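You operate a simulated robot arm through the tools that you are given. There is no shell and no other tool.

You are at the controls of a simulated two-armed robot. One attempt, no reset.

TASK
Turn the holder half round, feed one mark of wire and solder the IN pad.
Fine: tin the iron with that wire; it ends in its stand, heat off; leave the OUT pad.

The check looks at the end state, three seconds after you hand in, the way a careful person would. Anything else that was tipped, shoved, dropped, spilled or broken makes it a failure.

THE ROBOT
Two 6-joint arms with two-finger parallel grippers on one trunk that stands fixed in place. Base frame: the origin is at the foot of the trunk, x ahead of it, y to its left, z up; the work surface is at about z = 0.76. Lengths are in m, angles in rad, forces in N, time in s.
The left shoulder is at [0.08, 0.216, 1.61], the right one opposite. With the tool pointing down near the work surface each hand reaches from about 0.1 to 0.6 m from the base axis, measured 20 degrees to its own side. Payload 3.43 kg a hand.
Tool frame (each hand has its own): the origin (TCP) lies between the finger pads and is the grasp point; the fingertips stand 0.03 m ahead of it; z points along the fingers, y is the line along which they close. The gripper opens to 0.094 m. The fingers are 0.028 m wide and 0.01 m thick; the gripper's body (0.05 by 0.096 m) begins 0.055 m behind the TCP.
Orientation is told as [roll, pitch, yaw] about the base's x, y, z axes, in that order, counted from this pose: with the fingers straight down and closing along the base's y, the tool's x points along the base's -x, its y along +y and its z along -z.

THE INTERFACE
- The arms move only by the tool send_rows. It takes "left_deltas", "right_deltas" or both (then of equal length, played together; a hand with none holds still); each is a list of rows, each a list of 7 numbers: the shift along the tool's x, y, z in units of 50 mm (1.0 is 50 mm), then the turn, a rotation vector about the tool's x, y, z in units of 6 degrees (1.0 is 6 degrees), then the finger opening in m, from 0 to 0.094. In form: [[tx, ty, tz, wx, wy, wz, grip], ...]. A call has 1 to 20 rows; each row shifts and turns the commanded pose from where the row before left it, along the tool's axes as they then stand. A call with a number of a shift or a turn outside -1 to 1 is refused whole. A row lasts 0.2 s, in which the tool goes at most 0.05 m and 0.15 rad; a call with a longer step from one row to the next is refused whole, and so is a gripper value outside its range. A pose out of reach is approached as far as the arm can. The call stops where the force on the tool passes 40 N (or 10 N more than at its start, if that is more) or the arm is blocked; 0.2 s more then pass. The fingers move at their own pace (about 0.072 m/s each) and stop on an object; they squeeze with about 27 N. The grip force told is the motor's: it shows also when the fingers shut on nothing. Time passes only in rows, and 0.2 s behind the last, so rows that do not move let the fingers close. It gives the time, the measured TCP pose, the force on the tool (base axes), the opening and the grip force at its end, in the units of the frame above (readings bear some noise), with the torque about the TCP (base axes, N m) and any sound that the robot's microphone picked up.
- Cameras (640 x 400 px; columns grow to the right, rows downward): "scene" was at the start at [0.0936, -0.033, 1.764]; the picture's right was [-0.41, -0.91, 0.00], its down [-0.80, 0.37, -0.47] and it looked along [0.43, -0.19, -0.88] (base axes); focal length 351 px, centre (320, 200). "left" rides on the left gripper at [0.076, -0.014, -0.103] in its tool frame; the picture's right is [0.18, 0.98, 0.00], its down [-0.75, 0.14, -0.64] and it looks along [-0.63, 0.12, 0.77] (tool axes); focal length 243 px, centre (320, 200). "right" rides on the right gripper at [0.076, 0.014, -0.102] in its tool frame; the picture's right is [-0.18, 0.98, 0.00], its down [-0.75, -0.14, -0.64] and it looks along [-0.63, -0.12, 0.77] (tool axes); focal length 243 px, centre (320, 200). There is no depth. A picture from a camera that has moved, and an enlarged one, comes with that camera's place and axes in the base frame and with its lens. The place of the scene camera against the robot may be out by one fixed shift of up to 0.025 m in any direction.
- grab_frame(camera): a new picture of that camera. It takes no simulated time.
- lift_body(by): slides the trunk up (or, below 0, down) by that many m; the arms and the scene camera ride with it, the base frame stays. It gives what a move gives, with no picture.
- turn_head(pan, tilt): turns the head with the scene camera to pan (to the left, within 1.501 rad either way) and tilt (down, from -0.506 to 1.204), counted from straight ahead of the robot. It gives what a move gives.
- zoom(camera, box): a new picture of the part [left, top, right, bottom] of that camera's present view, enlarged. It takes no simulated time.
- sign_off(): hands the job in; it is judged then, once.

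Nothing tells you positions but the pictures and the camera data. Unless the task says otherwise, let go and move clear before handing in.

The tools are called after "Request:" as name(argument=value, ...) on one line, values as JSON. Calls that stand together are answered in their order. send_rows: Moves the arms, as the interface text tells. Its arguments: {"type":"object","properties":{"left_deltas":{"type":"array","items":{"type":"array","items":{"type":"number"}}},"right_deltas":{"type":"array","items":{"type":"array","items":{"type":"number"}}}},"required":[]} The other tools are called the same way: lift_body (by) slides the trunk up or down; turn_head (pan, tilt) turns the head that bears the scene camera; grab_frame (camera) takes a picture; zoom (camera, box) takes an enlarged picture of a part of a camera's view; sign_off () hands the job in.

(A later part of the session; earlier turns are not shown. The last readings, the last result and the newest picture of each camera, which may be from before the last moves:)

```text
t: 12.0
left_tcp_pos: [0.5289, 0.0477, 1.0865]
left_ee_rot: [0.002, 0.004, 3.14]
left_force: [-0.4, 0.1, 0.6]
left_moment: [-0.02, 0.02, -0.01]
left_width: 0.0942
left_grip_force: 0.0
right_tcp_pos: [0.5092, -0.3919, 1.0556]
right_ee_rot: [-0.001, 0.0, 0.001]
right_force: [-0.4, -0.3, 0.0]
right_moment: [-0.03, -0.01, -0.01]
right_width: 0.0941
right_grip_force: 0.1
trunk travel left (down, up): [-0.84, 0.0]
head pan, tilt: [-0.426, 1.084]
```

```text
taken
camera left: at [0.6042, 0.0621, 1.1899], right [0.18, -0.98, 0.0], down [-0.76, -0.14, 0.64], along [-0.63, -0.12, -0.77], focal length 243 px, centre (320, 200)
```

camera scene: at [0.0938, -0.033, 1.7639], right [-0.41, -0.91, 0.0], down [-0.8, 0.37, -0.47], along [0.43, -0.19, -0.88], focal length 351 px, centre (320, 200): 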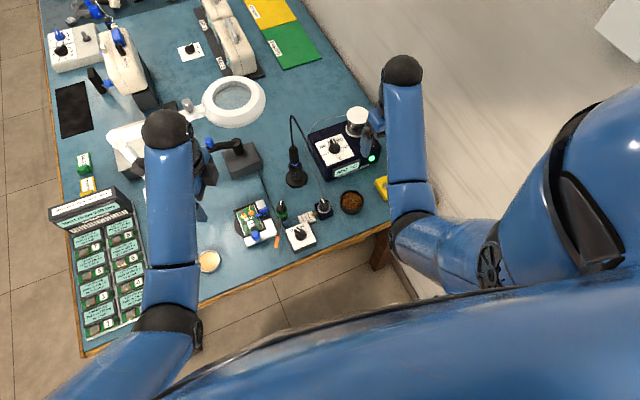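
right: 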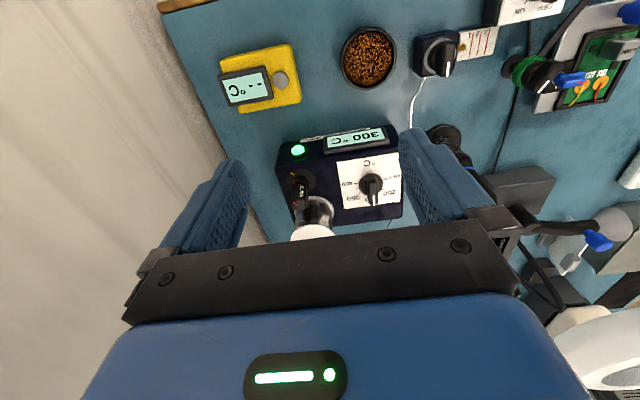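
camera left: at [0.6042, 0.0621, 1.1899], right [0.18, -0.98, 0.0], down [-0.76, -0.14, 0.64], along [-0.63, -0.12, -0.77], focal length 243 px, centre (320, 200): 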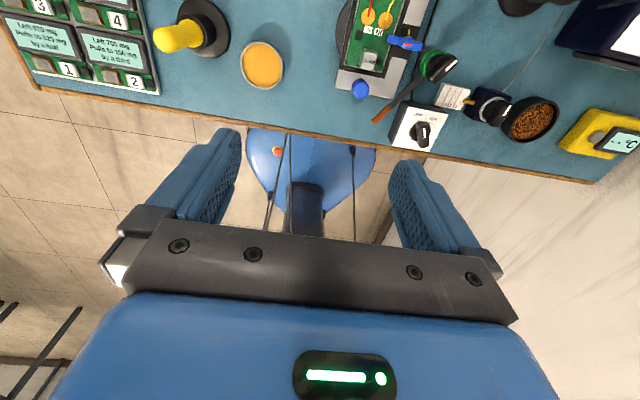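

Request:
send_rows(left_deltas=[[0, 0, 0, 0, 0, -1, 0.06], [0, 0, 0, 0, 0, -1, 0.06], [0, 0, 0, 0, 0, -1, 0.06], [0, 0, 0, 0, 0, -1, 0.06], [0, 0, 0, 0, 0, -1, 0.06], [0, 0, 0, 0, 0, -1, 0.06], [0, 0, 0, 0, 0, -1, 0.06], [0, 0, 0, 0, 0, -1, 0.06], [0, 0, 0, 0, 0, -1, 0.06], [0, 0, 0, 0, 0, -1, 0.06], [0, 0, 0, 0, 0, -1, 0.06], [0, 0, 0, 0, 0, -1, 0.06], [0, 0, 0, 0, 0, -1, 0.06], [0, 0, 0, 0, 0, -1, 0.06], [0, 0, 0, 0, 0, -1, 0.06], [0, 0, 0, 0, 0, -1, 0.06], [0, 0, 0, 0, 0, -1, 0.06], [0, 0, 0, 0, 0, -1, 0.06], [0, 0, 0, 0, 0, -1, 0.06], [0, 0, 0, 0, 0, -1, 0.06]])

Request:
send_rows(left_deltas=[[0, 0, 0, 0, 0, -1, 0.06], [0, 0, 0, 0, 0, -1, 0.06], [0, 0, 0, 0, 0, -1, 0.06], [0, 0, 0, 0, 0, -1, 0.06], [0, 0, 0, 0, 0, -1, 0.06], [0, 0, 0, 0, 0, -1, 0.06], [0, 0, 0, 0, 0, -1, 0.06], [0, 0, 0, 0, 0, -1, 0.06], [0, 0, 0, 0, 0, -1, 0.06], [0, 0, 0, 0, 0, -1, 0.06], [0.12, -0.32, 0.9, 0, 0, 0, 0.05], [0.12, -0.32, 0.9, 0, 0, 0, 0.05], [0.1, -0.32, 0.9, 0, 0, 0, 0.05], [0.1, -0.3, 0.9, 0, 0, 0, 0.05]])

Request:
grab_frame(camera="left")

Request:
grab_frame(camera="scene")

```text
t: 16.2
left_tcp_pos: [0.5285, 0.048, 1.0862]
left_ee_rot: [0.002, -0.004, -1.045]
left_force: [-0.3, 0.3, 0.2]
left_moment: [-0.01, 0.02, 0.0]
left_width: 0.0599
left_grip_force: 0.0
right_tcp_pos: [0.5094, -0.3916, 1.0558]
right_ee_rot: [0.0, 0.001, -0.001]
right_force: [0.1, 0.2, -0.3]
right_moment: [-0.03, 0.01, 0.01]
right_width: 0.094
right_grip_force: 0.0
trunk travel left (down, up): [-0.84, 0.0]
head pan, tilt: [-0.426, 1.084]
```

```text
t: 19.2
left_tcp_pos: [0.5051, -0.0122, 0.9046]
left_ee_rot: [0.002, -0.002, 0.0]
left_force: [-0.3, -0.2, -0.2]
left_moment: [0.0, 0.01, -0.02]
left_width: 0.0499
left_grip_force: 0.1
right_tcp_pos: [0.5096, -0.3917, 1.056]
right_ee_rot: [0.0, 0.0, -0.001]
right_force: [0.7, 0.5, 0.1]
right_moment: [0.03, -0.02, -0.03]
right_width: 0.0937
right_grip_force: 0.0
trunk travel left (down, up): [-0.84, 0.0]
head pan, tilt: [-0.426, 1.084]
```

```text
taken
camera left: at [0.4275, -0.0265, 1.0073], right [-0.18, 0.98, 0.0], down [0.75, 0.14, 0.64], along [0.63, 0.12, -0.77], focal length 243 px, centre (320, 200)
```

left: 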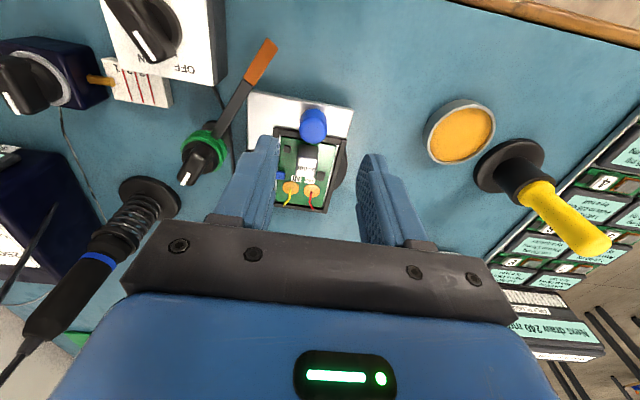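

```text
taken
camera scene: at [0.0942, -0.0335, 1.764], right [-0.41, -0.91, 0.0], down [-0.81, 0.37, -0.47], along [0.43, -0.19, -0.88], focal length 351 px, centre (320, 200)
```

scene: 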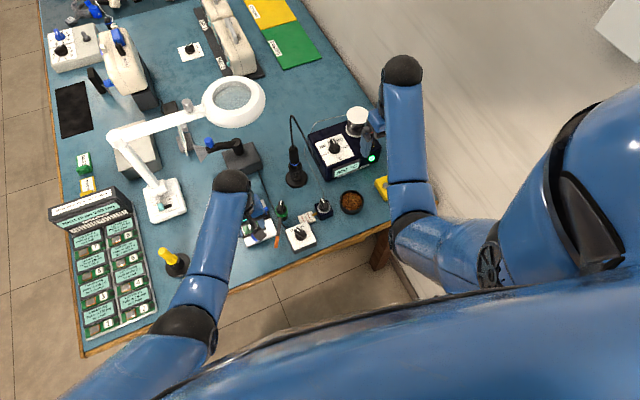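

Request:
zoom(camera="left", box=[270, 85, 360, 165])

Request:
zoom(camera="left", box=[170, 30, 300, 200])

Request:
zoom(camera="right", box=[540, 0, 640, 80])

```text
5.00 times, centred on (315, 125) of left
camera zoom: at [0.4275, -0.0265, 1.0073], right [-0.18, 0.98, 0.0], down [0.75, 0.14, 0.64], along [0.63, 0.12, -0.77], focal length 1213 px, centre (345, 575)
```

zoom: 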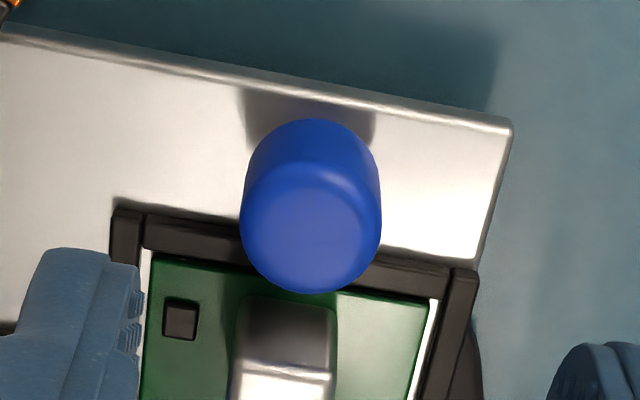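

```text
2.35 times, centred on (235, 115) of left
camera zoom: at [0.4275, -0.0265, 1.0073], right [-0.18, 0.98, 0.0], down [0.75, 0.14, 0.64], along [0.63, 0.12, -0.77], focal length 571 px, centre (520, 400)
```

zoom: 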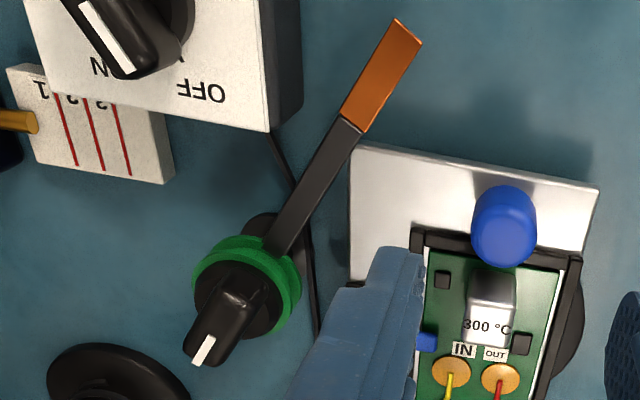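

```text
5.00 times, centred on (590, 40) of right
camera zoom: at [0.4321, -0.378, 1.1583], right [0.18, 0.98, 0.0], down [0.75, -0.14, 0.64], along [0.63, -0.12, -0.77], focal length 1213 px, centre (-1030, 1000)
```

zoom: 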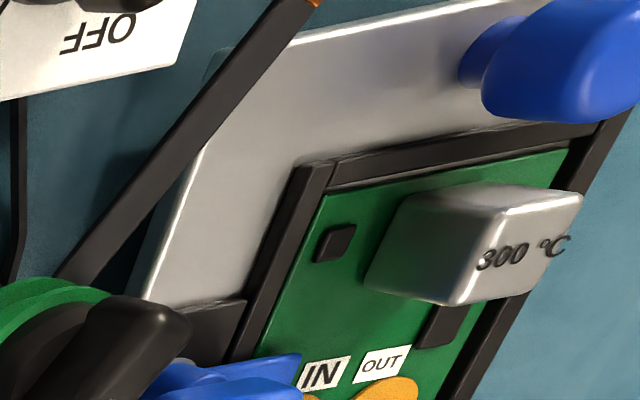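

Knob centre refined to (0.508, -0.0155), top about 0.82. I lower over it with the fingers open and then close.

Request:
send_rows(left_deltas=[[-0.034, -0.033, 0.5, 0, 0, 0, 0.05], [-0.034, -0.033, 0.5, 0, 0, 0, 0.05], [0, 0, 0.5, 0, 0, 0, 0.05], [0, 0, 0, 0, 0, 0, 0.05]])

Request:
grab_frame(camera="left")

Request:
zoom(camera="scene", box=[200, 160, 340, 260])

```text
t: 20.2
left_tcp_pos: [0.5083, -0.0165, 0.8325]
left_ee_rot: [0.001, -0.003, 0.0]
left_force: [-1.0, -0.7, 0.7]
left_moment: [0.01, -0.01, -0.04]
left_width: 0.0502
left_grip_force: 0.1
right_tcp_pos: [0.5102, -0.3909, 1.0552]
right_ee_rot: [0.001, 0.0, 0.002]
right_force: [0.4, 0.0, 0.0]
right_moment: [0.01, -0.01, 0.0]
right_width: 0.0942
right_grip_force: 0.0
trunk travel left (down, up): [-0.84, 0.0]
head pan, tilt: [-0.426, 1.084]
```

```text
taken
camera left: at [0.4305, -0.0317, 0.9361], right [-0.18, 0.98, 0.0], down [0.75, 0.14, 0.64], along [0.63, 0.12, -0.77], focal length 243 px, centre (320, 200)
```

left: 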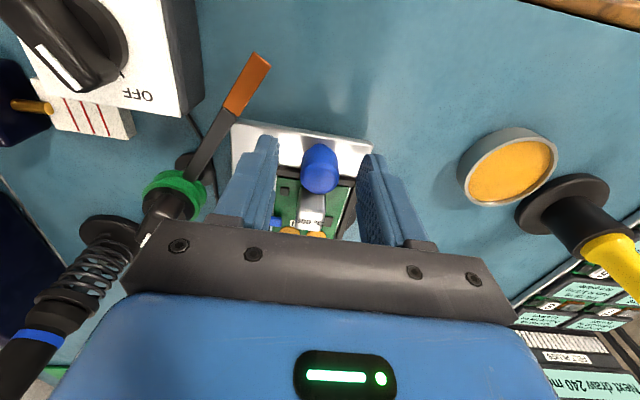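

```text
4.00 times, centred on (270, 210) of scene
camera zoom: at [0.0935, -0.0329, 1.764], right [-0.41, -0.91, 0.0], down [-0.8, 0.37, -0.47], along [0.43, -0.19, -0.88], focal length 1405 px, centre (520, 160)
```

zoom: 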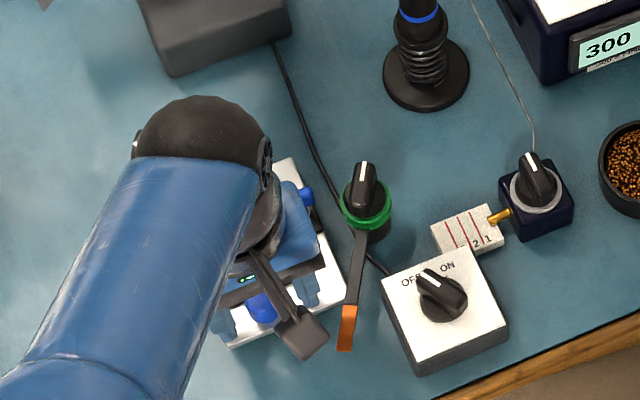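

Request:
send_rows(left_deltas=[[0, 0, 0.08, 0, 0, 0, 0.05], [0, 0, 0, 0, 0, 0, 0.015], [0, 0, 0, 0, 0, 0, 0.01], [0, 0, 0, 0, 0, 0, 0.01]])

Request:
zoom(camera="left", box=[210, 100, 410, 250])

```text
t: 21.2
left_tcp_pos: [0.5072, -0.0144, 0.8292]
left_ee_rot: [-0.001, 0.001, 0.001]
left_force: [0.9, 0.8, -3.5]
left_moment: [0.09, 0.11, -0.02]
left_width: 0.0227
left_grip_force: 44.8
right_tcp_pos: [0.5096, -0.392, 1.0552]
right_ee_rot: [-0.002, -0.001, 0.0]
right_force: [-0.8, 0.4, 0.3]
right_moment: [-0.02, -0.03, 0.02]
right_width: 0.0939
right_grip_force: 0.0
trunk travel left (down, up): [-0.84, 0.0]
head pan, tilt: [-0.426, 1.084]
```

```text
2.67 times, centred on (310, 175) of left
camera zoom: at [0.4311, -0.0308, 0.9318], right [-0.18, 0.98, 0.0], down [0.75, 0.14, 0.64], along [0.63, 0.12, -0.77], focal length 647 px, centre (347, 267)
```

zoom: 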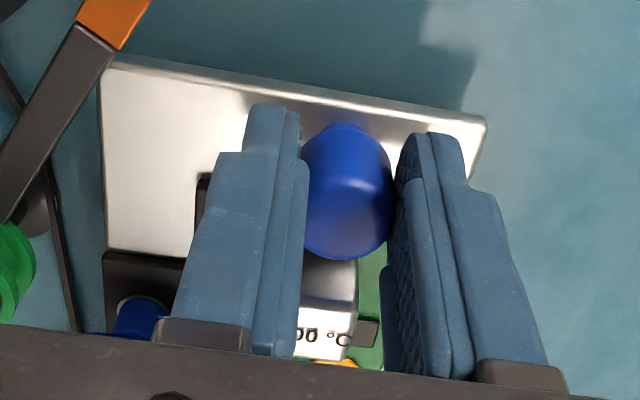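

Gripped at 22.7 mm. I make a first small clockwise test turn of 12° along the estimated arc and check forces.

Request:
send_rows(left_deltas=[[-0.0019, 0.0712, 0, 0, 0, 0.5, 0.01], [-0.0019, 0.0712, 0, 0, 0, 0.5, 0.01], [-0.0019, 0.0712, 0, 0, 0, 0.5, 0.01], [-0.0019, 0.0712, 0, 0, 0, 0.5, 0.01]])

Request:
zoom(camera="left", box=[180, 60, 420, 250])

Request:
zoom(camera="right", box=[480, 0, 640, 100])

```text
t: 22.2
left_tcp_pos: [0.5097, -0.0017, 0.8287]
left_ee_rot: [-0.001, -0.001, -0.21]
left_force: [-3.0, 6.2, 3.4]
left_moment: [0.17, 0.15, 0.48]
left_width: 0.0231
left_grip_force: 44.5
right_tcp_pos: [0.5084, -0.3909, 1.0561]
right_ee_rot: [-0.001, 0.0, 0.002]
right_force: [1.0, 0.0, 0.2]
right_moment: [0.0, 0.03, 0.01]
right_width: 0.094
right_grip_force: 0.0
trunk travel left (down, up): [-0.84, 0.0]
head pan, tilt: [-0.426, 1.084]
```

```text
2.11 times, centred on (300, 155) of left
camera zoom: at [0.4312, -0.0001, 0.9318], right [0.02, 1.0, 0.0], down [0.77, -0.02, 0.64], along [0.64, -0.02, -0.77], focal length 511 px, centre (362, 295)
```

zoom: 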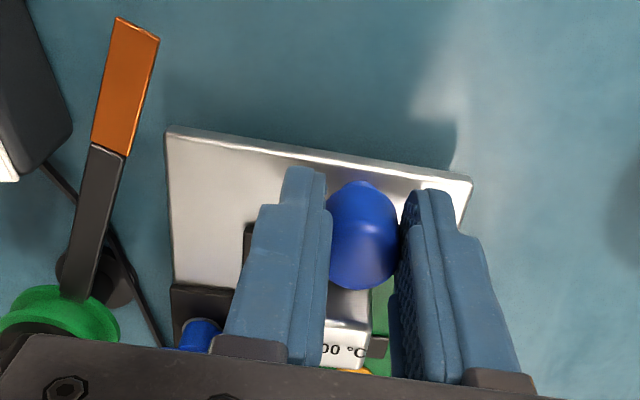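

```text
4.00 times, centred on (560, 50) of right
camera zoom: at [0.431, -0.3767, 1.1592], right [0.18, 0.98, 0.0], down [0.75, -0.14, 0.64], along [0.63, -0.12, -0.77], focal length 970 px, centre (-640, 800)
```

zoom: 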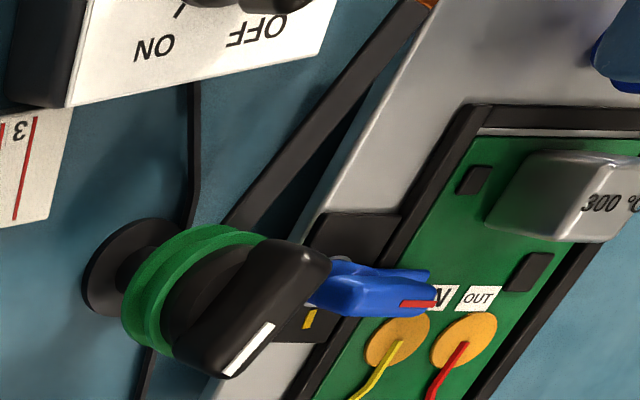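

The plate turns smoothly with about 7 N. I continue in 6° steps, watching forces.

Request:
send_rows(left_deltas=[[-0.0075, 0.1422, 0, 0, 0, 1, 0.01], [-0.0075, 0.1422, 0, 0, 0, 1, 0.01], [-0.0075, 0.1422, 0, 0, 0, 1, 0.01], [-0.0075, 0.1422, 0, 0, 0, 1, 0.01], [-0.0075, 0.1422, 0, 0, 0, 1, 0.01]])

Request:
grab_frame(camera="left")

Request:
zoom(camera="right", box=[480, 0, 640, 100])

```text
t: 23.4
left_tcp_pos: [0.5254, 0.0299, 0.8278]
left_ee_rot: [-0.002, 0.001, -0.736]
left_force: [-10.1, 11.8, -12.4]
left_moment: [0.24, -0.05, 0.2]
left_width: 0.0229
left_grip_force: 44.5
right_tcp_pos: [0.5098, -0.3907, 1.0557]
right_ee_rot: [-0.002, 0.0, 0.0]
right_force: [-0.9, 0.4, -0.1]
right_moment: [0.0, 0.03, 0.01]
right_width: 0.0939
right_grip_force: 0.0
trunk travel left (down, up): [-0.84, 0.0]
head pan, tilt: [-0.426, 1.084]
```

```text
taken
camera left: at [0.4587, 0.0702, 0.932], right [0.52, 0.85, 0.0], down [0.66, -0.4, 0.64], along [0.55, -0.34, -0.77], focal length 243 px, centre (320, 200)
```

left: 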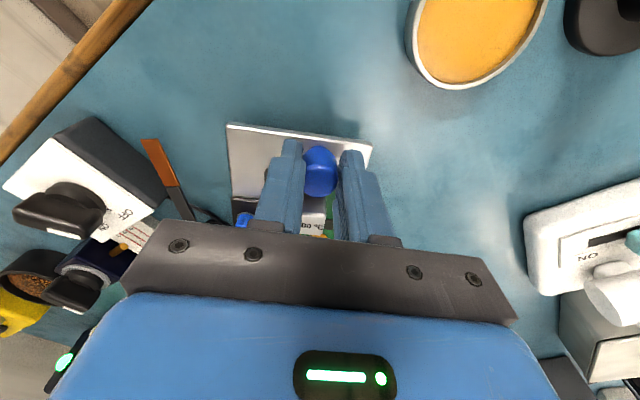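

```text
4.00 times, centred on (560, 50) of right
camera zoom: at [0.4316, -0.3759, 1.159], right [0.18, 0.98, 0.0], down [0.75, -0.14, 0.64], along [0.63, -0.12, -0.77], focal length 970 px, centre (-640, 800)
```

zoom: 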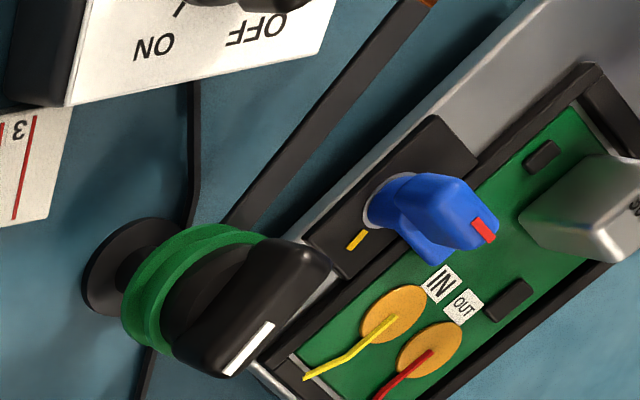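

The plate follows the hand (42° so far), axis fits (0.5735, -0.0155) with a radius of about 66.5 mm; I correct the arc slightly and carry on.

Request:
send_rows(left_deltas=[[-0.022, 0.139, -0.005, 0, 0, 1, 0.01], [-0.017, 0.139, -0.005, 0, 0, 1, 0.01], [-0.0073, 0.139, 0, 0, 0, 1, 0.01], [-0.0073, 0.139, 0, 0, 0, 1, 0.01], [-0.0073, 0.139, 0, 0, 0, 1, 0.01]])

Request:
grab_frame(camera="left")

Request:
zoom(camera="right", box=[480, 0, 640, 100])

```text
t: 24.6
left_tcp_pos: [0.5531, 0.0477, 0.8316]
left_ee_rot: [-0.003, -0.002, -1.258]
left_force: [2.6, 11.0, -35.4]
left_moment: [0.34, -0.09, 0.42]
left_width: 0.0231
left_grip_force: 44.8
left hand out of reach, approached as far as the arm can: row 4, 5
right_tcp_pos: [0.5131, -0.3916, 1.0537]
right_ee_rot: [-0.002, 0.004, 0.0]
right_force: [-0.2, 0.5, -0.6]
right_moment: [0.03, -0.02, 0.0]
right_width: 0.0942
right_grip_force: 0.0
trunk travel left (down, up): [-0.84, 0.0]
head pan, tilt: [-0.426, 1.084]
```

```text
taken
camera left: at [0.5158, 0.1166, 0.9357], right [0.88, 0.48, 0.0], down [0.37, -0.67, 0.64], along [0.3, -0.57, -0.77], focal length 243 px, centre (320, 200)
```

left: 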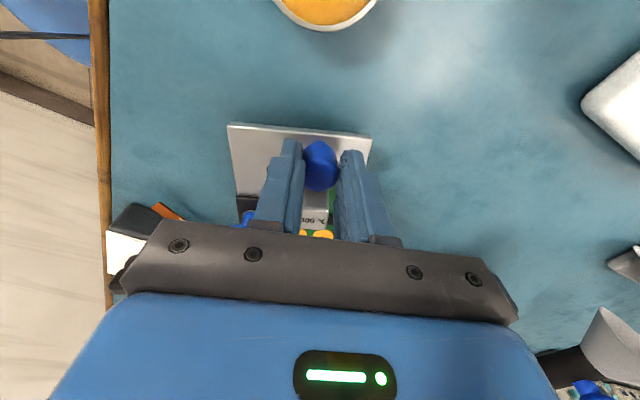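

```text
4.00 times, centred on (560, 50) of right
camera zoom: at [0.4357, -0.3768, 1.1571], right [0.18, 0.98, 0.0], down [0.76, -0.14, 0.64], along [0.63, -0.12, -0.77], focal length 970 px, centre (-640, 800)
```

zoom: 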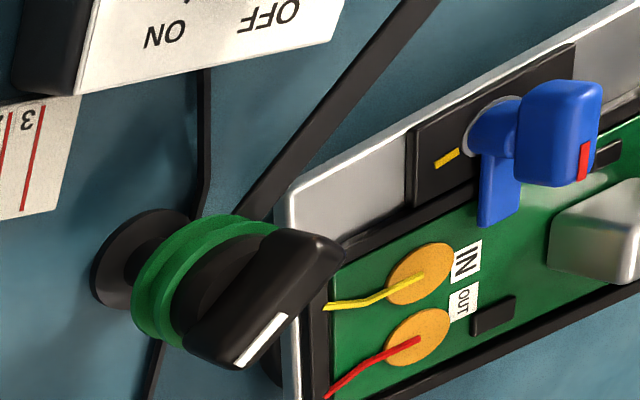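

At 72° the left arm hits its reach limit (trunk too high). I let go of the knob, lift both hands clear, and then lower the trunk to gain reach.

Request:
send_rows(left_deltas=[[0, 0, 0, 0, 0, 0, 0.05], [0, 0, 0, 0, 0, 0, 0.05], [0, 0, 0, 0, 0, 0, 0.05]])

Request:
send_rows(left_deltas=[[0, 0, -0.6, 0, 0, 0, 0.05], [0, 0, -0.8, 0, 0, 0, 0.05], [0, 0, -0.9, 0, 0, 0, 0.05], [0, 0, -0.9, 0, 0, 0, 0.05], [0, 0, -0.9, 0, 0, 0, 0.05], [0, 0, -0.9, 0, 0, 0, 0.05]], right_deltas=[[0, 0, -0.6, 0, 0, 0, 0.094], [0, 0, -0.8, 0, 0, 0, 0.094], [0, 0, -0.9, 0, 0, 0, 0.094], [0, 0, -0.9, 0, 0, 0, 0.094], [0, 0, -0.9, 0, 0, 0, 0.094], [0, 0, -0.9, 0, 0, 0, 0.094]])

Request:
grab_frame(camera="scene")

```text
t: 25.4
left_tcp_pos: [0.5524, 0.0481, 0.8362]
left_ee_rot: [0.002, -0.002, -1.255]
left_force: [0.2, 0.9, -0.1]
left_moment: [0.0, -0.03, 0.0]
left_width: 0.0501
left_grip_force: 0.1
right_tcp_pos: [0.5107, -0.3912, 1.056]
right_ee_rot: [0.001, 0.001, 0.0]
right_force: [0.5, 0.6, -0.1]
right_moment: [0.0, 0.0, -0.01]
right_width: 0.0939
right_grip_force: 0.0
trunk travel left (down, up): [-0.84, 0.0]
head pan, tilt: [-0.426, 1.084]
```

```text
t: 26.8
left_tcp_pos: [0.6582, 0.006, 1.0079]
left_ee_rot: [-0.002, 0.002, -1.257]
left_force: [0.1, 0.3, -0.1]
left_moment: [-0.01, 0.01, -0.01]
left_width: 0.05
left_grip_force: 0.1
left hand out of reach, approached as far as the arm can: row 1, 2, 3, 4, 5, 6
right_tcp_pos: [0.6109, -0.4337, 1.159]
right_ee_rot: [-0.001, 0.001, 0.0]
right_force: [0.6, -0.4, -1.2]
right_moment: [-0.03, 0.03, -0.02]
right_width: 0.0941
right_grip_force: 0.1
right hand out of reach, approached as far as the arm can: row 1, 2, 3, 4, 5, 6
trunk travel left (down, up): [-0.84, 0.0]
head pan, tilt: [-0.426, 1.084]
```

```text
taken
camera scene: at [0.0949, -0.0336, 1.7638], right [-0.41, -0.91, 0.0], down [-0.81, 0.37, -0.47], along [0.42, -0.19, -0.88], focal length 351 px, centre (320, 200)
```

scene: 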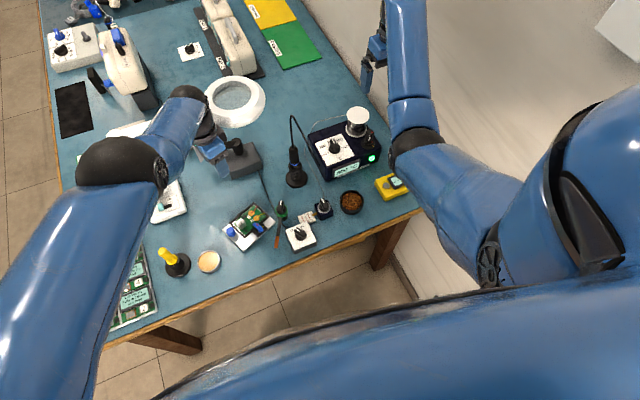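

Both hands reported limits while rising and drifted outward. I send idle rows to see where they settle before correcting.

Request:
send_rows(left_deltas=[[0, 0, 0.3, 0, 0, 0, 0.05], [0, 0, 0.3, 0, 0, 0, 0.05]], right_deltas=[[0, 0, 0.8, 0, 0, 0, 0.094], [0, 0, 0.8, 0, 0, 0, 0.094]])

```text
t: 27.4
left_tcp_pos: [0.6495, 0.012, 0.9841]
left_ee_rot: [-0.001, 0.0, -1.258]
left_force: [0.6, 0.7, -0.8]
left_moment: [0.01, 0.0, -0.01]
left_width: 0.0503
left_grip_force: 0.1
left hand out of reach, approached as far as the arm can: row 1, 2
right_tcp_pos: [0.609, -0.4358, 1.0798]
right_ee_rot: [0.001, -0.001, 0.001]
right_force: [0.8, -0.1, -0.9]
right_moment: [0.0, 0.01, -0.04]
right_width: 0.0938
right_grip_force: 0.1
trunk travel left (down, up): [-0.84, 0.0]
head pan, tilt: [-0.426, 1.084]
```

The limits fit a simple shoulder-to-wrist range, so lowering the trunk by about 0.2 m will let the left hand finish the arc. First I bring the left hand up over the open area and the right hand out to the right, off the bench.

Request:
send_rows(left_deltas=[[0.32, -0.37, -0.4, 0, 0, 0, 0.05], [0.32, -0.37, -0.5, 0, 0, 0, 0.05], [0.32, -0.37, -0.6, 0, 0, 0, 0.05], [0.32, -0.37, -0.6, 0, 0, 0, 0.05], [0, 0, -0.2, 0, 0, 0, 0.05], [0, 0, 0, 0, 0, 0, 0.05]], right_deltas=[[0.53, -0.48, -0.13, 0, 0, 0, 0.094], [0.53, -0.48, -0.13, 0, 0, 0, 0.094], [0.53, -0.48, -0.13, 0, 0, 0, 0.094], [0.53, -0.48, -0.13, 0, 0, 0, 0.094], [0.53, -0.48, -0.13, 0, 0, 0, 0.094], [0.53, -0.48, -0.13, 0, 0, 0, 0.094]])

Request:
grab_frame(camera="scene")

```text
t: 28.7
left_tcp_pos: [0.6767, 0.0174, 1.0356]
left_ee_rot: [-0.007, -0.007, -1.257]
left_force: [0.3, 0.9, 0.2]
left_moment: [-0.03, 0.07, -0.04]
left_width: 0.0501
left_grip_force: 0.0
left hand out of reach, approached as far as the arm can: row 1, 2, 3, 4, 5
right_tcp_pos: [0.4753, -0.5443, 1.1123]
right_ee_rot: [0.003, 0.001, 0.022]
right_force: [14.1, 24.5, -5.9]
right_moment: [-1.34, 0.81, 0.4]
right_width: 0.0812
right_grip_force: 0.0
right hand out of reach, approached as far as the arm can: row 6
trunk travel left (down, up): [-0.84, 0.0]
head pan, tilt: [-0.426, 1.084]
stopped in row 6 (right hand): the force on the tool passed its limit at 51 N (the readings are from after the stop); the commanded pose is now the measured one
```

```text
taken
camera scene: at [0.0998, -0.0171, 1.7637], right [-0.41, -0.91, 0.01], down [-0.81, 0.36, -0.47], along [0.42, -0.2, -0.88], focal length 351 px, centre (320, 200)
```

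scene: 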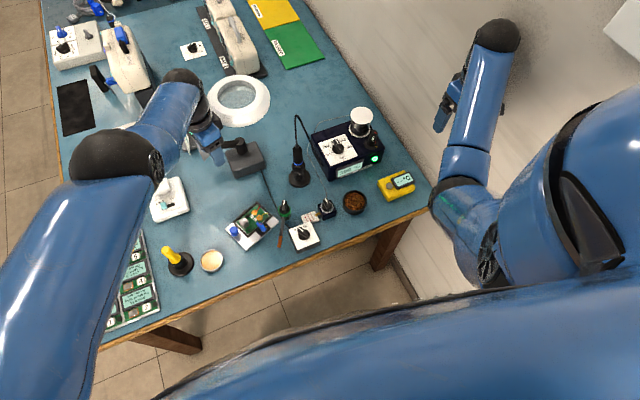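

The right hand touched a wall on the right (nothing on the bench was affected). I back it off and try to fold the left arm inward.

Request:
send_rows(left_deltas=[[0.305, -0.44, 0.24, 0, 0, 0, 0.05], [0.305, -0.44, 0.24, 0, 0, 0, 0.05], [0.305, -0.44, 0.24, 0, 0, 0, 0.05], [0, 0, 0, 0, 0, 0, 0.05]], right_deltas=[[0, 0.3, 0, 0, 0, 0, 0.06], [0, 0.4, 0, 0, 0, 0, 0.06], [0, 0.4, 0, 0, 0, 0, 0.06], [0, 0, 0, 0, 0, 0, 0.06]])

Request:
grab_frame(camera="scene")

```text
t: 29.7
left_tcp_pos: [0.6417, 0.0117, 0.9774]
left_ee_rot: [0.0, 0.002, -1.258]
left_force: [-0.4, -0.9, 0.6]
left_moment: [0.03, -0.01, 0.0]
left_width: 0.05
left_grip_force: 0.1
left hand out of reach, approached as far as the arm can: row 1, 2, 3
right_tcp_pos: [0.4774, -0.5108, 1.0938]
right_ee_rot: [0.01, -0.006, 0.012]
right_force: [-0.2, 0.0, 0.2]
right_moment: [0.03, -0.02, 0.04]
right_width: 0.0602
right_grip_force: 0.0
right hand out of reach, approached as far as the arm can: row 1, 2, 3
trunk travel left (down, up): [-0.84, 0.0]
head pan, tilt: [-0.426, 1.084]
```

```text
taken
camera scene: at [0.0921, -0.0363, 1.764], right [-0.41, -0.91, 0.0], down [-0.8, 0.37, -0.47], along [0.43, -0.19, -0.88], focal length 351 px, centre (320, 200)
```

scene: 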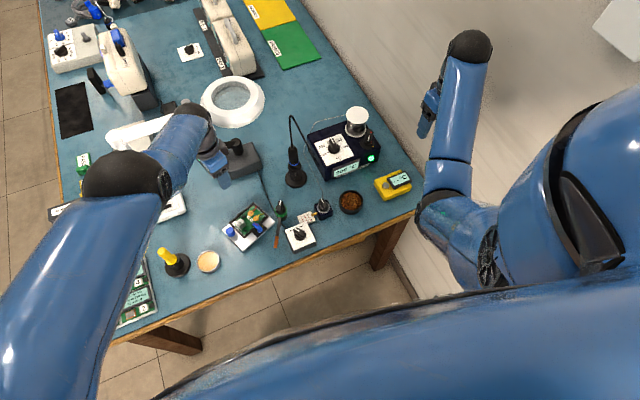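

Geometry shows the left arm has gone straight (singular) and cannot fold directly. I raise the left hand to let the elbow drop back into its bent pose.

Request:
send_rows(left_deltas=[[0.1, -0.1, -0.9, 0, 0, 0, 0.05], [0.1, -0.1, -0.9, 0, 0, 0, 0.05], [0.1, -0.1, -0.9, 0, 0, 0, 0.05], [0.1, -0.1, -0.9, 0, 0, 0, 0.05]])

Request:
grab_frame(camera="scene")

```text
t: 30.7
left_tcp_pos: [0.7001, -0.0031, 1.126]
left_ee_rot: [-0.003, 0.001, -1.259]
left_force: [0.6, 0.5, 0.4]
left_moment: [0.01, 0.03, 0.0]
left_width: 0.0503
left_grip_force: 0.1
left hand out of reach, approached as far as the arm can: row 1, 2, 3, 4
right_tcp_pos: [0.4784, -0.5094, 1.0941]
right_ee_rot: [0.008, -0.002, 0.016]
right_force: [1.1, 0.0, -1.4]
right_moment: [-0.03, -0.01, 0.0]
right_width: 0.0601
right_grip_force: 0.0
trunk travel left (down, up): [-0.84, 0.0]
head pan, tilt: [-0.426, 1.084]
```

```text
taken
camera scene: at [0.0936, -0.0334, 1.7639], right [-0.41, -0.91, 0.0], down [-0.8, 0.37, -0.47], along [0.43, -0.19, -0.88], focal length 351 px, centre (320, 200)
```

scene: 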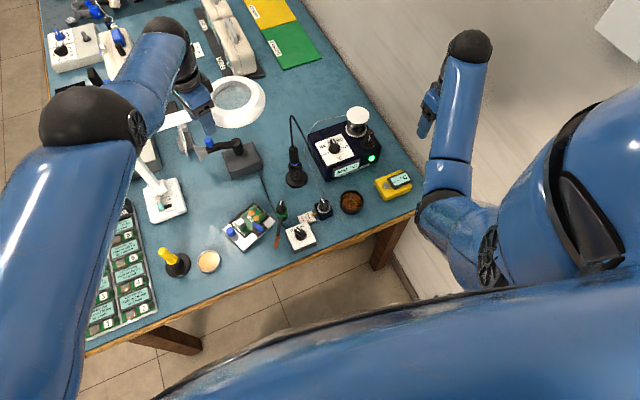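

Request:
send_rows(left_deltas=[[0.3, -0.4, -0.7, 0, 0, 0, 0.05], [0.3, -0.4, -0.7, 0, 0, 0, 0.05], [0.3, -0.4, -0.5, 0, 0, 0, 0.05], [0.3, -0.5, -0.3, 0, 0, 0, 0.05], [0.3, -0.5, 0, 0, 0, 0, 0.05], [0.3, -0.5, 0, 0, 0, 0, 0.05]])

Request:
grab_frame(camera="scene")

```text
t: 32.1
left_tcp_pos: [0.7129, -0.0177, 1.2076]
left_ee_rot: [-0.002, 0.001, -1.258]
left_force: [-0.5, -0.2, -0.8]
left_moment: [0.03, 0.0, -0.02]
left_width: 0.05
left_grip_force: 0.0
left hand out of reach, approached as far as the arm can: row 1, 2, 3, 4, 5, 6
right_tcp_pos: [0.4793, -0.5097, 1.0939]
right_ee_rot: [0.009, -0.003, 0.015]
right_force: [0.3, 0.7, -0.7]
right_moment: [0.02, 0.02, -0.01]
right_width: 0.0599
right_grip_force: 0.1
trunk travel left (down, up): [-0.84, 0.0]
head pan, tilt: [-0.426, 1.084]
```

```text
taken
camera scene: at [0.0939, -0.0333, 1.7639], right [-0.41, -0.91, 0.0], down [-0.8, 0.37, -0.47], along [0.43, -0.19, -0.88], focal length 351 px, centre (320, 200)
```

scene: 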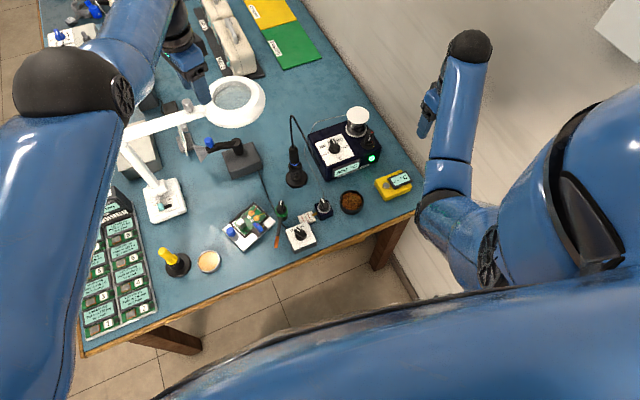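

Request:
send_rows(left_deltas=[[0, 0, 0.2, 0, 0, -1, 0.05], [0, 0, 0.2, 0, 0, -1, 0.05], [0, 0, 0.2, 0, 0, -1, 0.05], [0, 0, 0.2, 0, 0, -1, 0.05], [0, 0, 0.2, 0, 0, -1, 0.05], [0, 0, 0.2, 0, 0, -1, 0.05], [0, 0, 0.2, 0, 0, -1, 0.05], [0, 0, 0.2, 0, 0, -1, 0.05], [0, 0, 0.2, 0, 0, -1, 0.05], [0, 0, 0.2, 0, 0, -1, 0.05], [0, 0, 0.2, 0, 0, -1, 0.05], [0, 0, 0.2, 0, 0, -1, 0.05]])

Request:
grab_frame(camera="scene")

```text
t: 34.7
left_tcp_pos: [0.6904, -0.0086, 1.0931]
left_ee_rot: [0.0, 0.001, 0.003]
left_force: [0.6, -0.2, 0.5]
left_moment: [0.03, 0.03, -0.01]
left_width: 0.0502
left_grip_force: 0.1
left hand out of reach, approached as far as the arm can: row 5, 7, 9, 11
right_tcp_pos: [0.479, -0.509, 1.0955]
right_ee_rot: [0.009, -0.004, 0.012]
right_force: [0.1, 0.7, 0.2]
right_moment: [0.01, 0.0, 0.0]
right_width: 0.06
right_grip_force: 0.0
trunk travel left (down, up): [-0.84, 0.0]
head pan, tilt: [-0.426, 1.084]
```

```text
taken
camera scene: at [0.0941, -0.0328, 1.7639], right [-0.41, -0.91, 0.0], down [-0.81, 0.37, -0.47], along [0.43, -0.19, -0.88], focal length 351 px, centre (320, 200)
```

scene: 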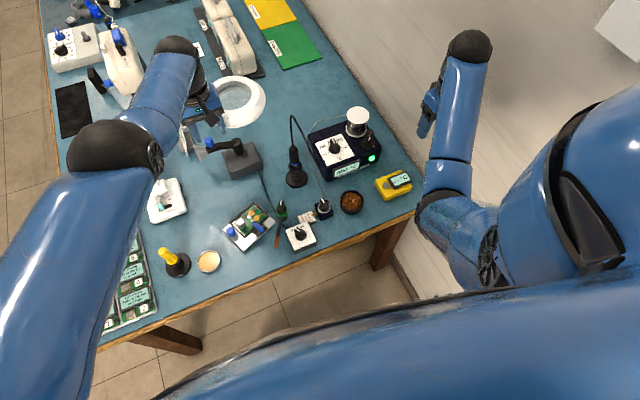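

Request:
send_rows(left_deltas=[[0.45, 0.29, 0.3, 0, 0, 0, 0.05], [0.45, 0.29, 0.3, 0, 0, 0, 0.05], [0.45, 0.29, 0.3, 0, 0, 0, 0.05], [0.45, 0.29, 0.3, 0, 0, 0, 0.05], [0.45, 0.29, 0.3, 0, 0, 0, 0.05]])

```text
t: 35.9
left_tcp_pos: [0.6537, 0.0385, 0.9832]
left_ee_rot: [0.0, 0.005, -0.001]
left_force: [-0.6, -0.2, 0.0]
left_moment: [0.01, 0.0, -0.03]
left_width: 0.0502
left_grip_force: 0.0
left hand out of reach, approached as far as the arm can: row 1, 2, 3, 4, 5
right_tcp_pos: [0.4781, -0.5088, 1.0943]
right_ee_rot: [0.01, -0.003, 0.014]
right_force: [0.6, -0.1, -0.3]
right_moment: [-0.03, 0.01, 0.02]
right_width: 0.0602
right_grip_force: 0.1
trunk travel left (down, up): [-0.84, 0.0]
head pan, tilt: [-0.426, 1.084]
```

The elbow seems hyper-extended at its stop, so pulling in cannot bend it. I push outward to straighten it, then raise along the arc, then pull in.

Request:
send_rows(left_deltas=[[-0.5, -0.15, 0.27, 0, 0, 0, 0.05], [-0.5, -0.15, 0.27, 0, 0, 0, 0.05], [-0.35, -0.11, -0.71, 0, 0, 0, 0.05], [-0.35, -0.11, -0.71, 0, 0, 0, 0.05], [0.1, 0.0, -0.8, 0, 0, 0, 0.05], [0.2, 0.03, -0.7, 0, 0, 0, 0.05], [0.3, 0.06, -0.6, 0, 0, 0, 0.05]])

Request:
grab_frame(camera="scene")

```text
t: 37.5
left_tcp_pos: [0.7112, 0.0171, 1.1437]
left_ee_rot: [0.0, 0.003, -0.002]
left_force: [0.6, -0.5, -0.7]
left_moment: [-0.02, 0.0, -0.03]
left_width: 0.0501
left_grip_force: 0.1
left hand out of reach, approached as far as the arm can: row 1, 2, 4, 5, 6, 7
right_tcp_pos: [0.478, -0.5082, 1.0942]
right_ee_rot: [0.01, -0.003, 0.015]
right_force: [-0.2, 0.4, -0.2]
right_moment: [0.0, 0.01, 0.0]
right_width: 0.0601
right_grip_force: 0.0
trunk travel left (down, up): [-0.84, 0.0]
head pan, tilt: [-0.426, 1.084]
```

```text
taken
camera scene: at [0.0937, -0.0332, 1.7639], right [-0.41, -0.91, 0.0], down [-0.8, 0.37, -0.47], along [0.43, -0.19, -0.88], focal length 351 px, centre (320, 200)
```

scene: 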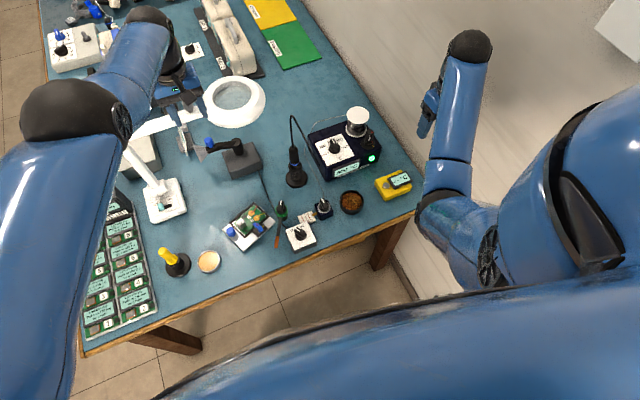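

Request:
send_rows(left_deltas=[[0.2, 0.05, 0.8, 0, 0, 0, 0.05], [0.25, 0.05, 0.8, 0, 0, 0, 0.05], [0.3, 0.06, 0.8, 0, 0, 0, 0.05], [0.35, 0.1, 0.8, 0, 0, 0, 0.05], [-0.5, -0.15, 0.27, 0, 0, 0, 0.05], [-0.5, -0.15, 0.27, 0, 0, 0, 0.05], [-0.5, -0.15, 0.27, 0, 0, 0, 0.05]])

```text
t: 39.1
left_tcp_pos: [0.6561, 0.0282, 0.9851]
left_ee_rot: [0.0, 0.003, -0.002]
left_force: [0.5, -0.4, -0.5]
left_moment: [0.03, 0.0, 0.0]
left_width: 0.0502
left_grip_force: 0.1
left hand out of reach, approached as far as the arm can: row 3, 5, 6, 7
right_tcp_pos: [0.4783, -0.5097, 1.0937]
right_ee_rot: [0.008, -0.004, 0.014]
right_force: [0.2, 0.3, 0.8]
right_moment: [0.0, 0.01, 0.0]
right_width: 0.0602
right_grip_force: 0.0
trunk travel left (down, up): [-0.84, 0.0]
head pan, tilt: [-0.426, 1.084]
```

Request:
send_rows(left_deltas=[[-0.276, -0.09, -0.764, 0, 0, 0, 0.05], [-0.293, -0.095, -0.766, 0, 0, 0, 0.05], [-0.247, -0.081, -0.786, 0, 0, 0, 0.05], [-0.202, -0.066, -0.8, 0, 0, 0, 0.05], [-0.154, -0.05, -0.81, 0, 0, 0, 0.05], [-0.108, -0.035, -0.82, 0, 0, 0, 0.05], [-0.059, -0.019, -0.824, 0, 0, 0, 0.05], [0.2, 0.066, -0.2, 0, 0, 0, 0.05], [0.3, 0.1, 0, 0, 0, 0, 0.05]])

Request:
grab_frame(camera="scene")

```text
t: 41.1
left_tcp_pos: [0.728, 0.0057, 1.2739]
left_ee_rot: [0.001, 0.004, -0.001]
left_force: [0.0, -0.5, 0.3]
left_moment: [-0.01, 0.0, -0.01]
left_width: 0.0501
left_grip_force: 0.1
left hand out of reach, approached as far as the arm can: row 3, 7, 8, 9
right_tcp_pos: [0.4787, -0.5079, 1.0945]
right_ee_rot: [0.006, -0.004, 0.014]
right_force: [-0.3, -0.6, -0.2]
right_moment: [-0.02, 0.02, 0.03]
right_width: 0.0601
right_grip_force: 0.0
trunk travel left (down, up): [-0.84, 0.0]
head pan, tilt: [-0.426, 1.084]
```

```text
taken
camera scene: at [0.0943, -0.033, 1.7639], right [-0.41, -0.91, 0.0], down [-0.81, 0.37, -0.47], along [0.43, -0.19, -0.88], focal length 351 px, centre (320, 200)
```

scene: 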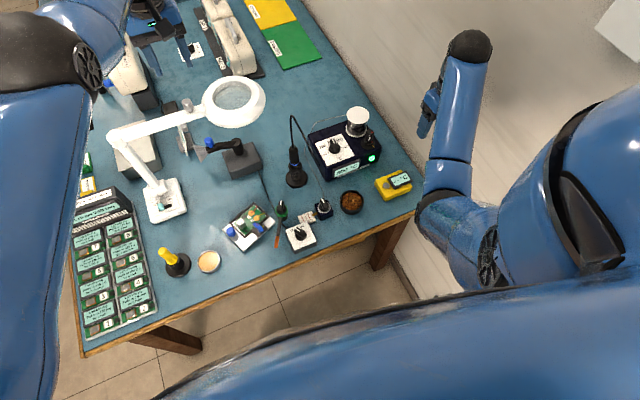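

The elbow is still locked straight. A pitch-up of the hand should drive the elbow joint to flex, so I tilt the left hand forward in free air.

Request:
send_rows(left_deltas=[[0, 0, 0, 0, -1, 0, 0.05], [0, 0, 0, 0, -1, 0, 0.05], [0, 0, 0, 0, -1, 0, 0.05], [0, 0, 0, 0, -1, 0, 0.05], [0, 0, 0, 0, -1, 0, 0.05], [0, 0, 0, 0, -1, 0, 0.05], [0, 0, 0, 0, -1, 0, 0.05]])

Request:
grab_frame(camera="scene")

```text
t: 42.7
left_tcp_pos: [0.8451, -0.0336, 1.2637]
left_ee_rot: [0.0, -0.733, -0.003]
left_force: [0.0, 0.2, 0.1]
left_moment: [0.02, 0.02, 0.02]
left_width: 0.0499
left_grip_force: 0.1
left hand out of reach, approached as far as the arm can: row 1, 2, 3, 4, 5, 6, 7
right_tcp_pos: [0.4797, -0.5094, 1.0941]
right_ee_rot: [0.009, -0.002, 0.014]
right_force: [-0.5, 0.5, -0.2]
right_moment: [0.02, 0.01, 0.0]
right_width: 0.0601
right_grip_force: 0.1
trunk travel left (down, up): [-0.84, 0.0]
head pan, tilt: [-0.426, 1.084]
```

```text
taken
camera scene: at [0.0941, -0.0332, 1.7639], right [-0.41, -0.91, 0.0], down [-0.81, 0.37, -0.47], along [0.43, -0.19, -0.88], focal length 351 px, centre (320, 200)
```

scene: 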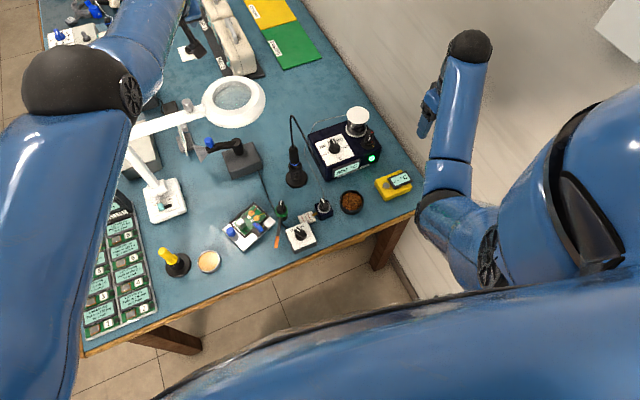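

Request:
send_rows(left_deltas=[[0, 0, 0, 0, 1, 0, 0.05], [0, 0, 0, 0, 1, 0, 0.05], [0, 0, 0, 0, 1, 0, 0.05], [0, 0, 0, 0, 1, 0, 0.05], [0, 0, 0, 0, 1, 0, 0.05], [0, 0, 0, 0, 1, 0, 0.05], [0, 0, 0, 0, 1, 0, 0.05]])

Request:
send_rows(left_deltas=[[0.1, 0.03, 0.8, 0, 0, 0, 0.05], [0.15, 0.05, 0.8, 0, 0, 0, 0.05], [0.25, 0.08, 0.8, 0, 0, 0, 0.05], [0.35, 0.12, 0.8, 0, 0, 0, 0.05]])

```text
t: 44.3
left_tcp_pos: [0.7663, -0.0097, 1.2685]
left_ee_rot: [0.001, -0.207, -0.001]
left_force: [-0.5, 0.1, 0.0]
left_moment: [0.02, -0.03, 0.02]
left_width: 0.0498
left_grip_force: 0.0
left hand out of reach, approached as far as the arm can: row 1, 2, 3, 4, 5, 6, 7
right_tcp_pos: [0.4788, -0.5087, 1.0936]
right_ee_rot: [0.007, -0.004, 0.015]
right_force: [0.5, 0.1, -0.3]
right_moment: [0.01, 0.01, -0.02]
right_width: 0.0598
right_grip_force: 0.0
trunk travel left (down, up): [-0.84, 0.0]
head pan, tilt: [-0.426, 1.084]
```

```text
t: 45.3
left_tcp_pos: [0.743, 0.0106, 1.1142]
left_ee_rot: [-0.002, -0.219, -0.002]
left_force: [-0.1, 0.3, 13.9]
left_moment: [-0.44, 0.07, -0.04]
left_width: 0.0501
left_grip_force: 0.4
left hand out of reach, approached as far as the arm can: row 1, 2, 3
right_tcp_pos: [0.4757, -0.509, 1.0972]
right_ee_rot: [0.006, -0.006, 0.014]
right_force: [-0.4, 0.5, 0.4]
right_moment: [-0.02, 0.01, -0.01]
right_width: 0.0602
right_grip_force: 0.1
trunk travel left (down, up): [-0.84, 0.0]
head pan, tilt: [-0.426, 1.084]
```

There is a 14 N contact under the left hand, probably the magnifier. I lift off straight away and look.

Request:
send_rows(left_deltas=[[0, 0, -0.5, 0, 0, 0, 0.05], [0, 0, -0.5, 0, 0, 0, 0.05]])

Request:
grab_frame(camera="scene")

Request:
grab_frame(camera="left")

```text
t: 45.9
left_tcp_pos: [0.7341, 0.0098, 1.1568]
left_ee_rot: [0.001, -0.204, -0.002]
left_force: [0.1, -0.9, 0.1]
left_moment: [0.0, 0.01, 0.01]
left_width: 0.05
left_grip_force: 0.0
right_tcp_pos: [0.4785, -0.509, 1.0952]
right_ee_rot: [0.006, -0.005, 0.014]
right_force: [-1.4, -0.7, -0.4]
right_moment: [-0.02, -0.03, -0.04]
right_width: 0.0599
right_grip_force: 0.0
trunk travel left (down, up): [-0.84, 0.0]
head pan, tilt: [-0.426, 1.084]
```

```text
taken
camera scene: at [0.0927, -0.0328, 1.764], right [-0.41, -0.91, 0.0], down [-0.8, 0.37, -0.47], along [0.43, -0.19, -0.88], focal length 351 px, centre (320, 200)
```

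scene: 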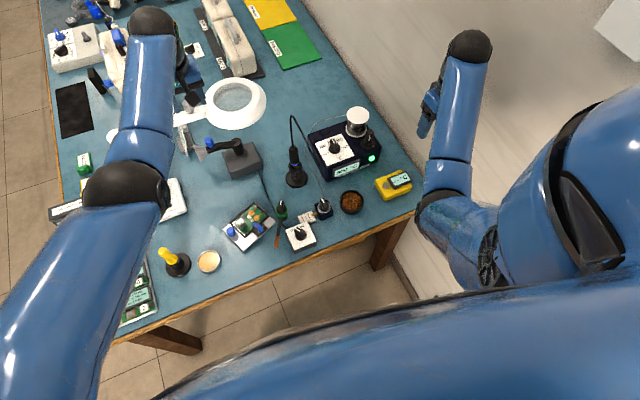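

```text
taken
camera left: at [0.6382, -0.0047, 1.2424], right [-0.18, 0.98, -0.04], down [0.6, 0.14, 0.78], along [0.78, 0.12, -0.62], focal length 243 px, centre (320, 200)
```

left: 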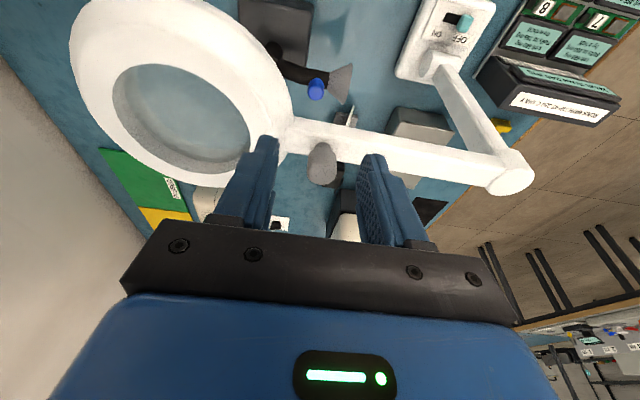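

The left elbow has bent properly again. The fingertip only rested on the magnifier's arm; I now draw the left hand back inward, away from it.

Request:
send_rows(left_deltas=[[0.3, 0.08, -0.2, 0, 0, 0, 0.05], [0.588, 0.15, -0.122, 0, 0, 0, 0.05], [0.588, 0.15, -0.122, 0, 0, 0, 0.05], [0.588, 0.15, -0.122, 0, 0, 0, 0.05]])

Request:
grab_frame(camera="scene")

```text
t: 46.9
left_tcp_pos: [0.6233, 0.0376, 1.1634]
left_ee_rot: [-0.001, -0.208, -0.002]
left_force: [0.2, 0.1, 0.8]
left_moment: [0.0, -0.03, -0.01]
left_width: 0.0501
left_grip_force: 0.1
right_tcp_pos: [0.4784, -0.5086, 1.0946]
right_ee_rot: [0.007, -0.004, 0.014]
right_force: [0.8, -0.2, 0.7]
right_moment: [0.03, 0.0, 0.01]
right_width: 0.0599
right_grip_force: 0.1
trunk travel left (down, up): [-0.84, 0.0]
head pan, tilt: [-0.426, 1.084]
```

```text
taken
camera scene: at [0.0922, -0.0327, 1.7641], right [-0.41, -0.91, 0.0], down [-0.8, 0.37, -0.47], along [0.43, -0.19, -0.88], focal length 351 px, centre (320, 200)
```

scene: 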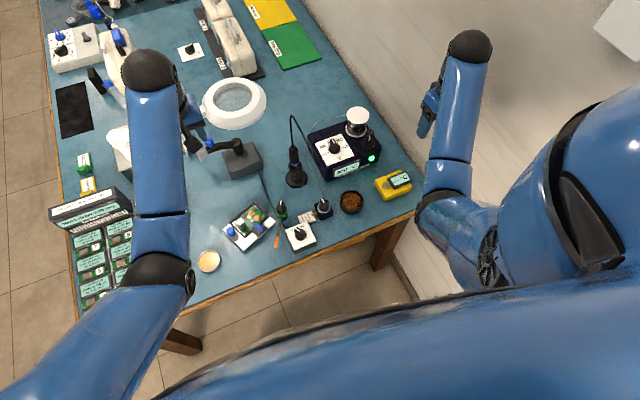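

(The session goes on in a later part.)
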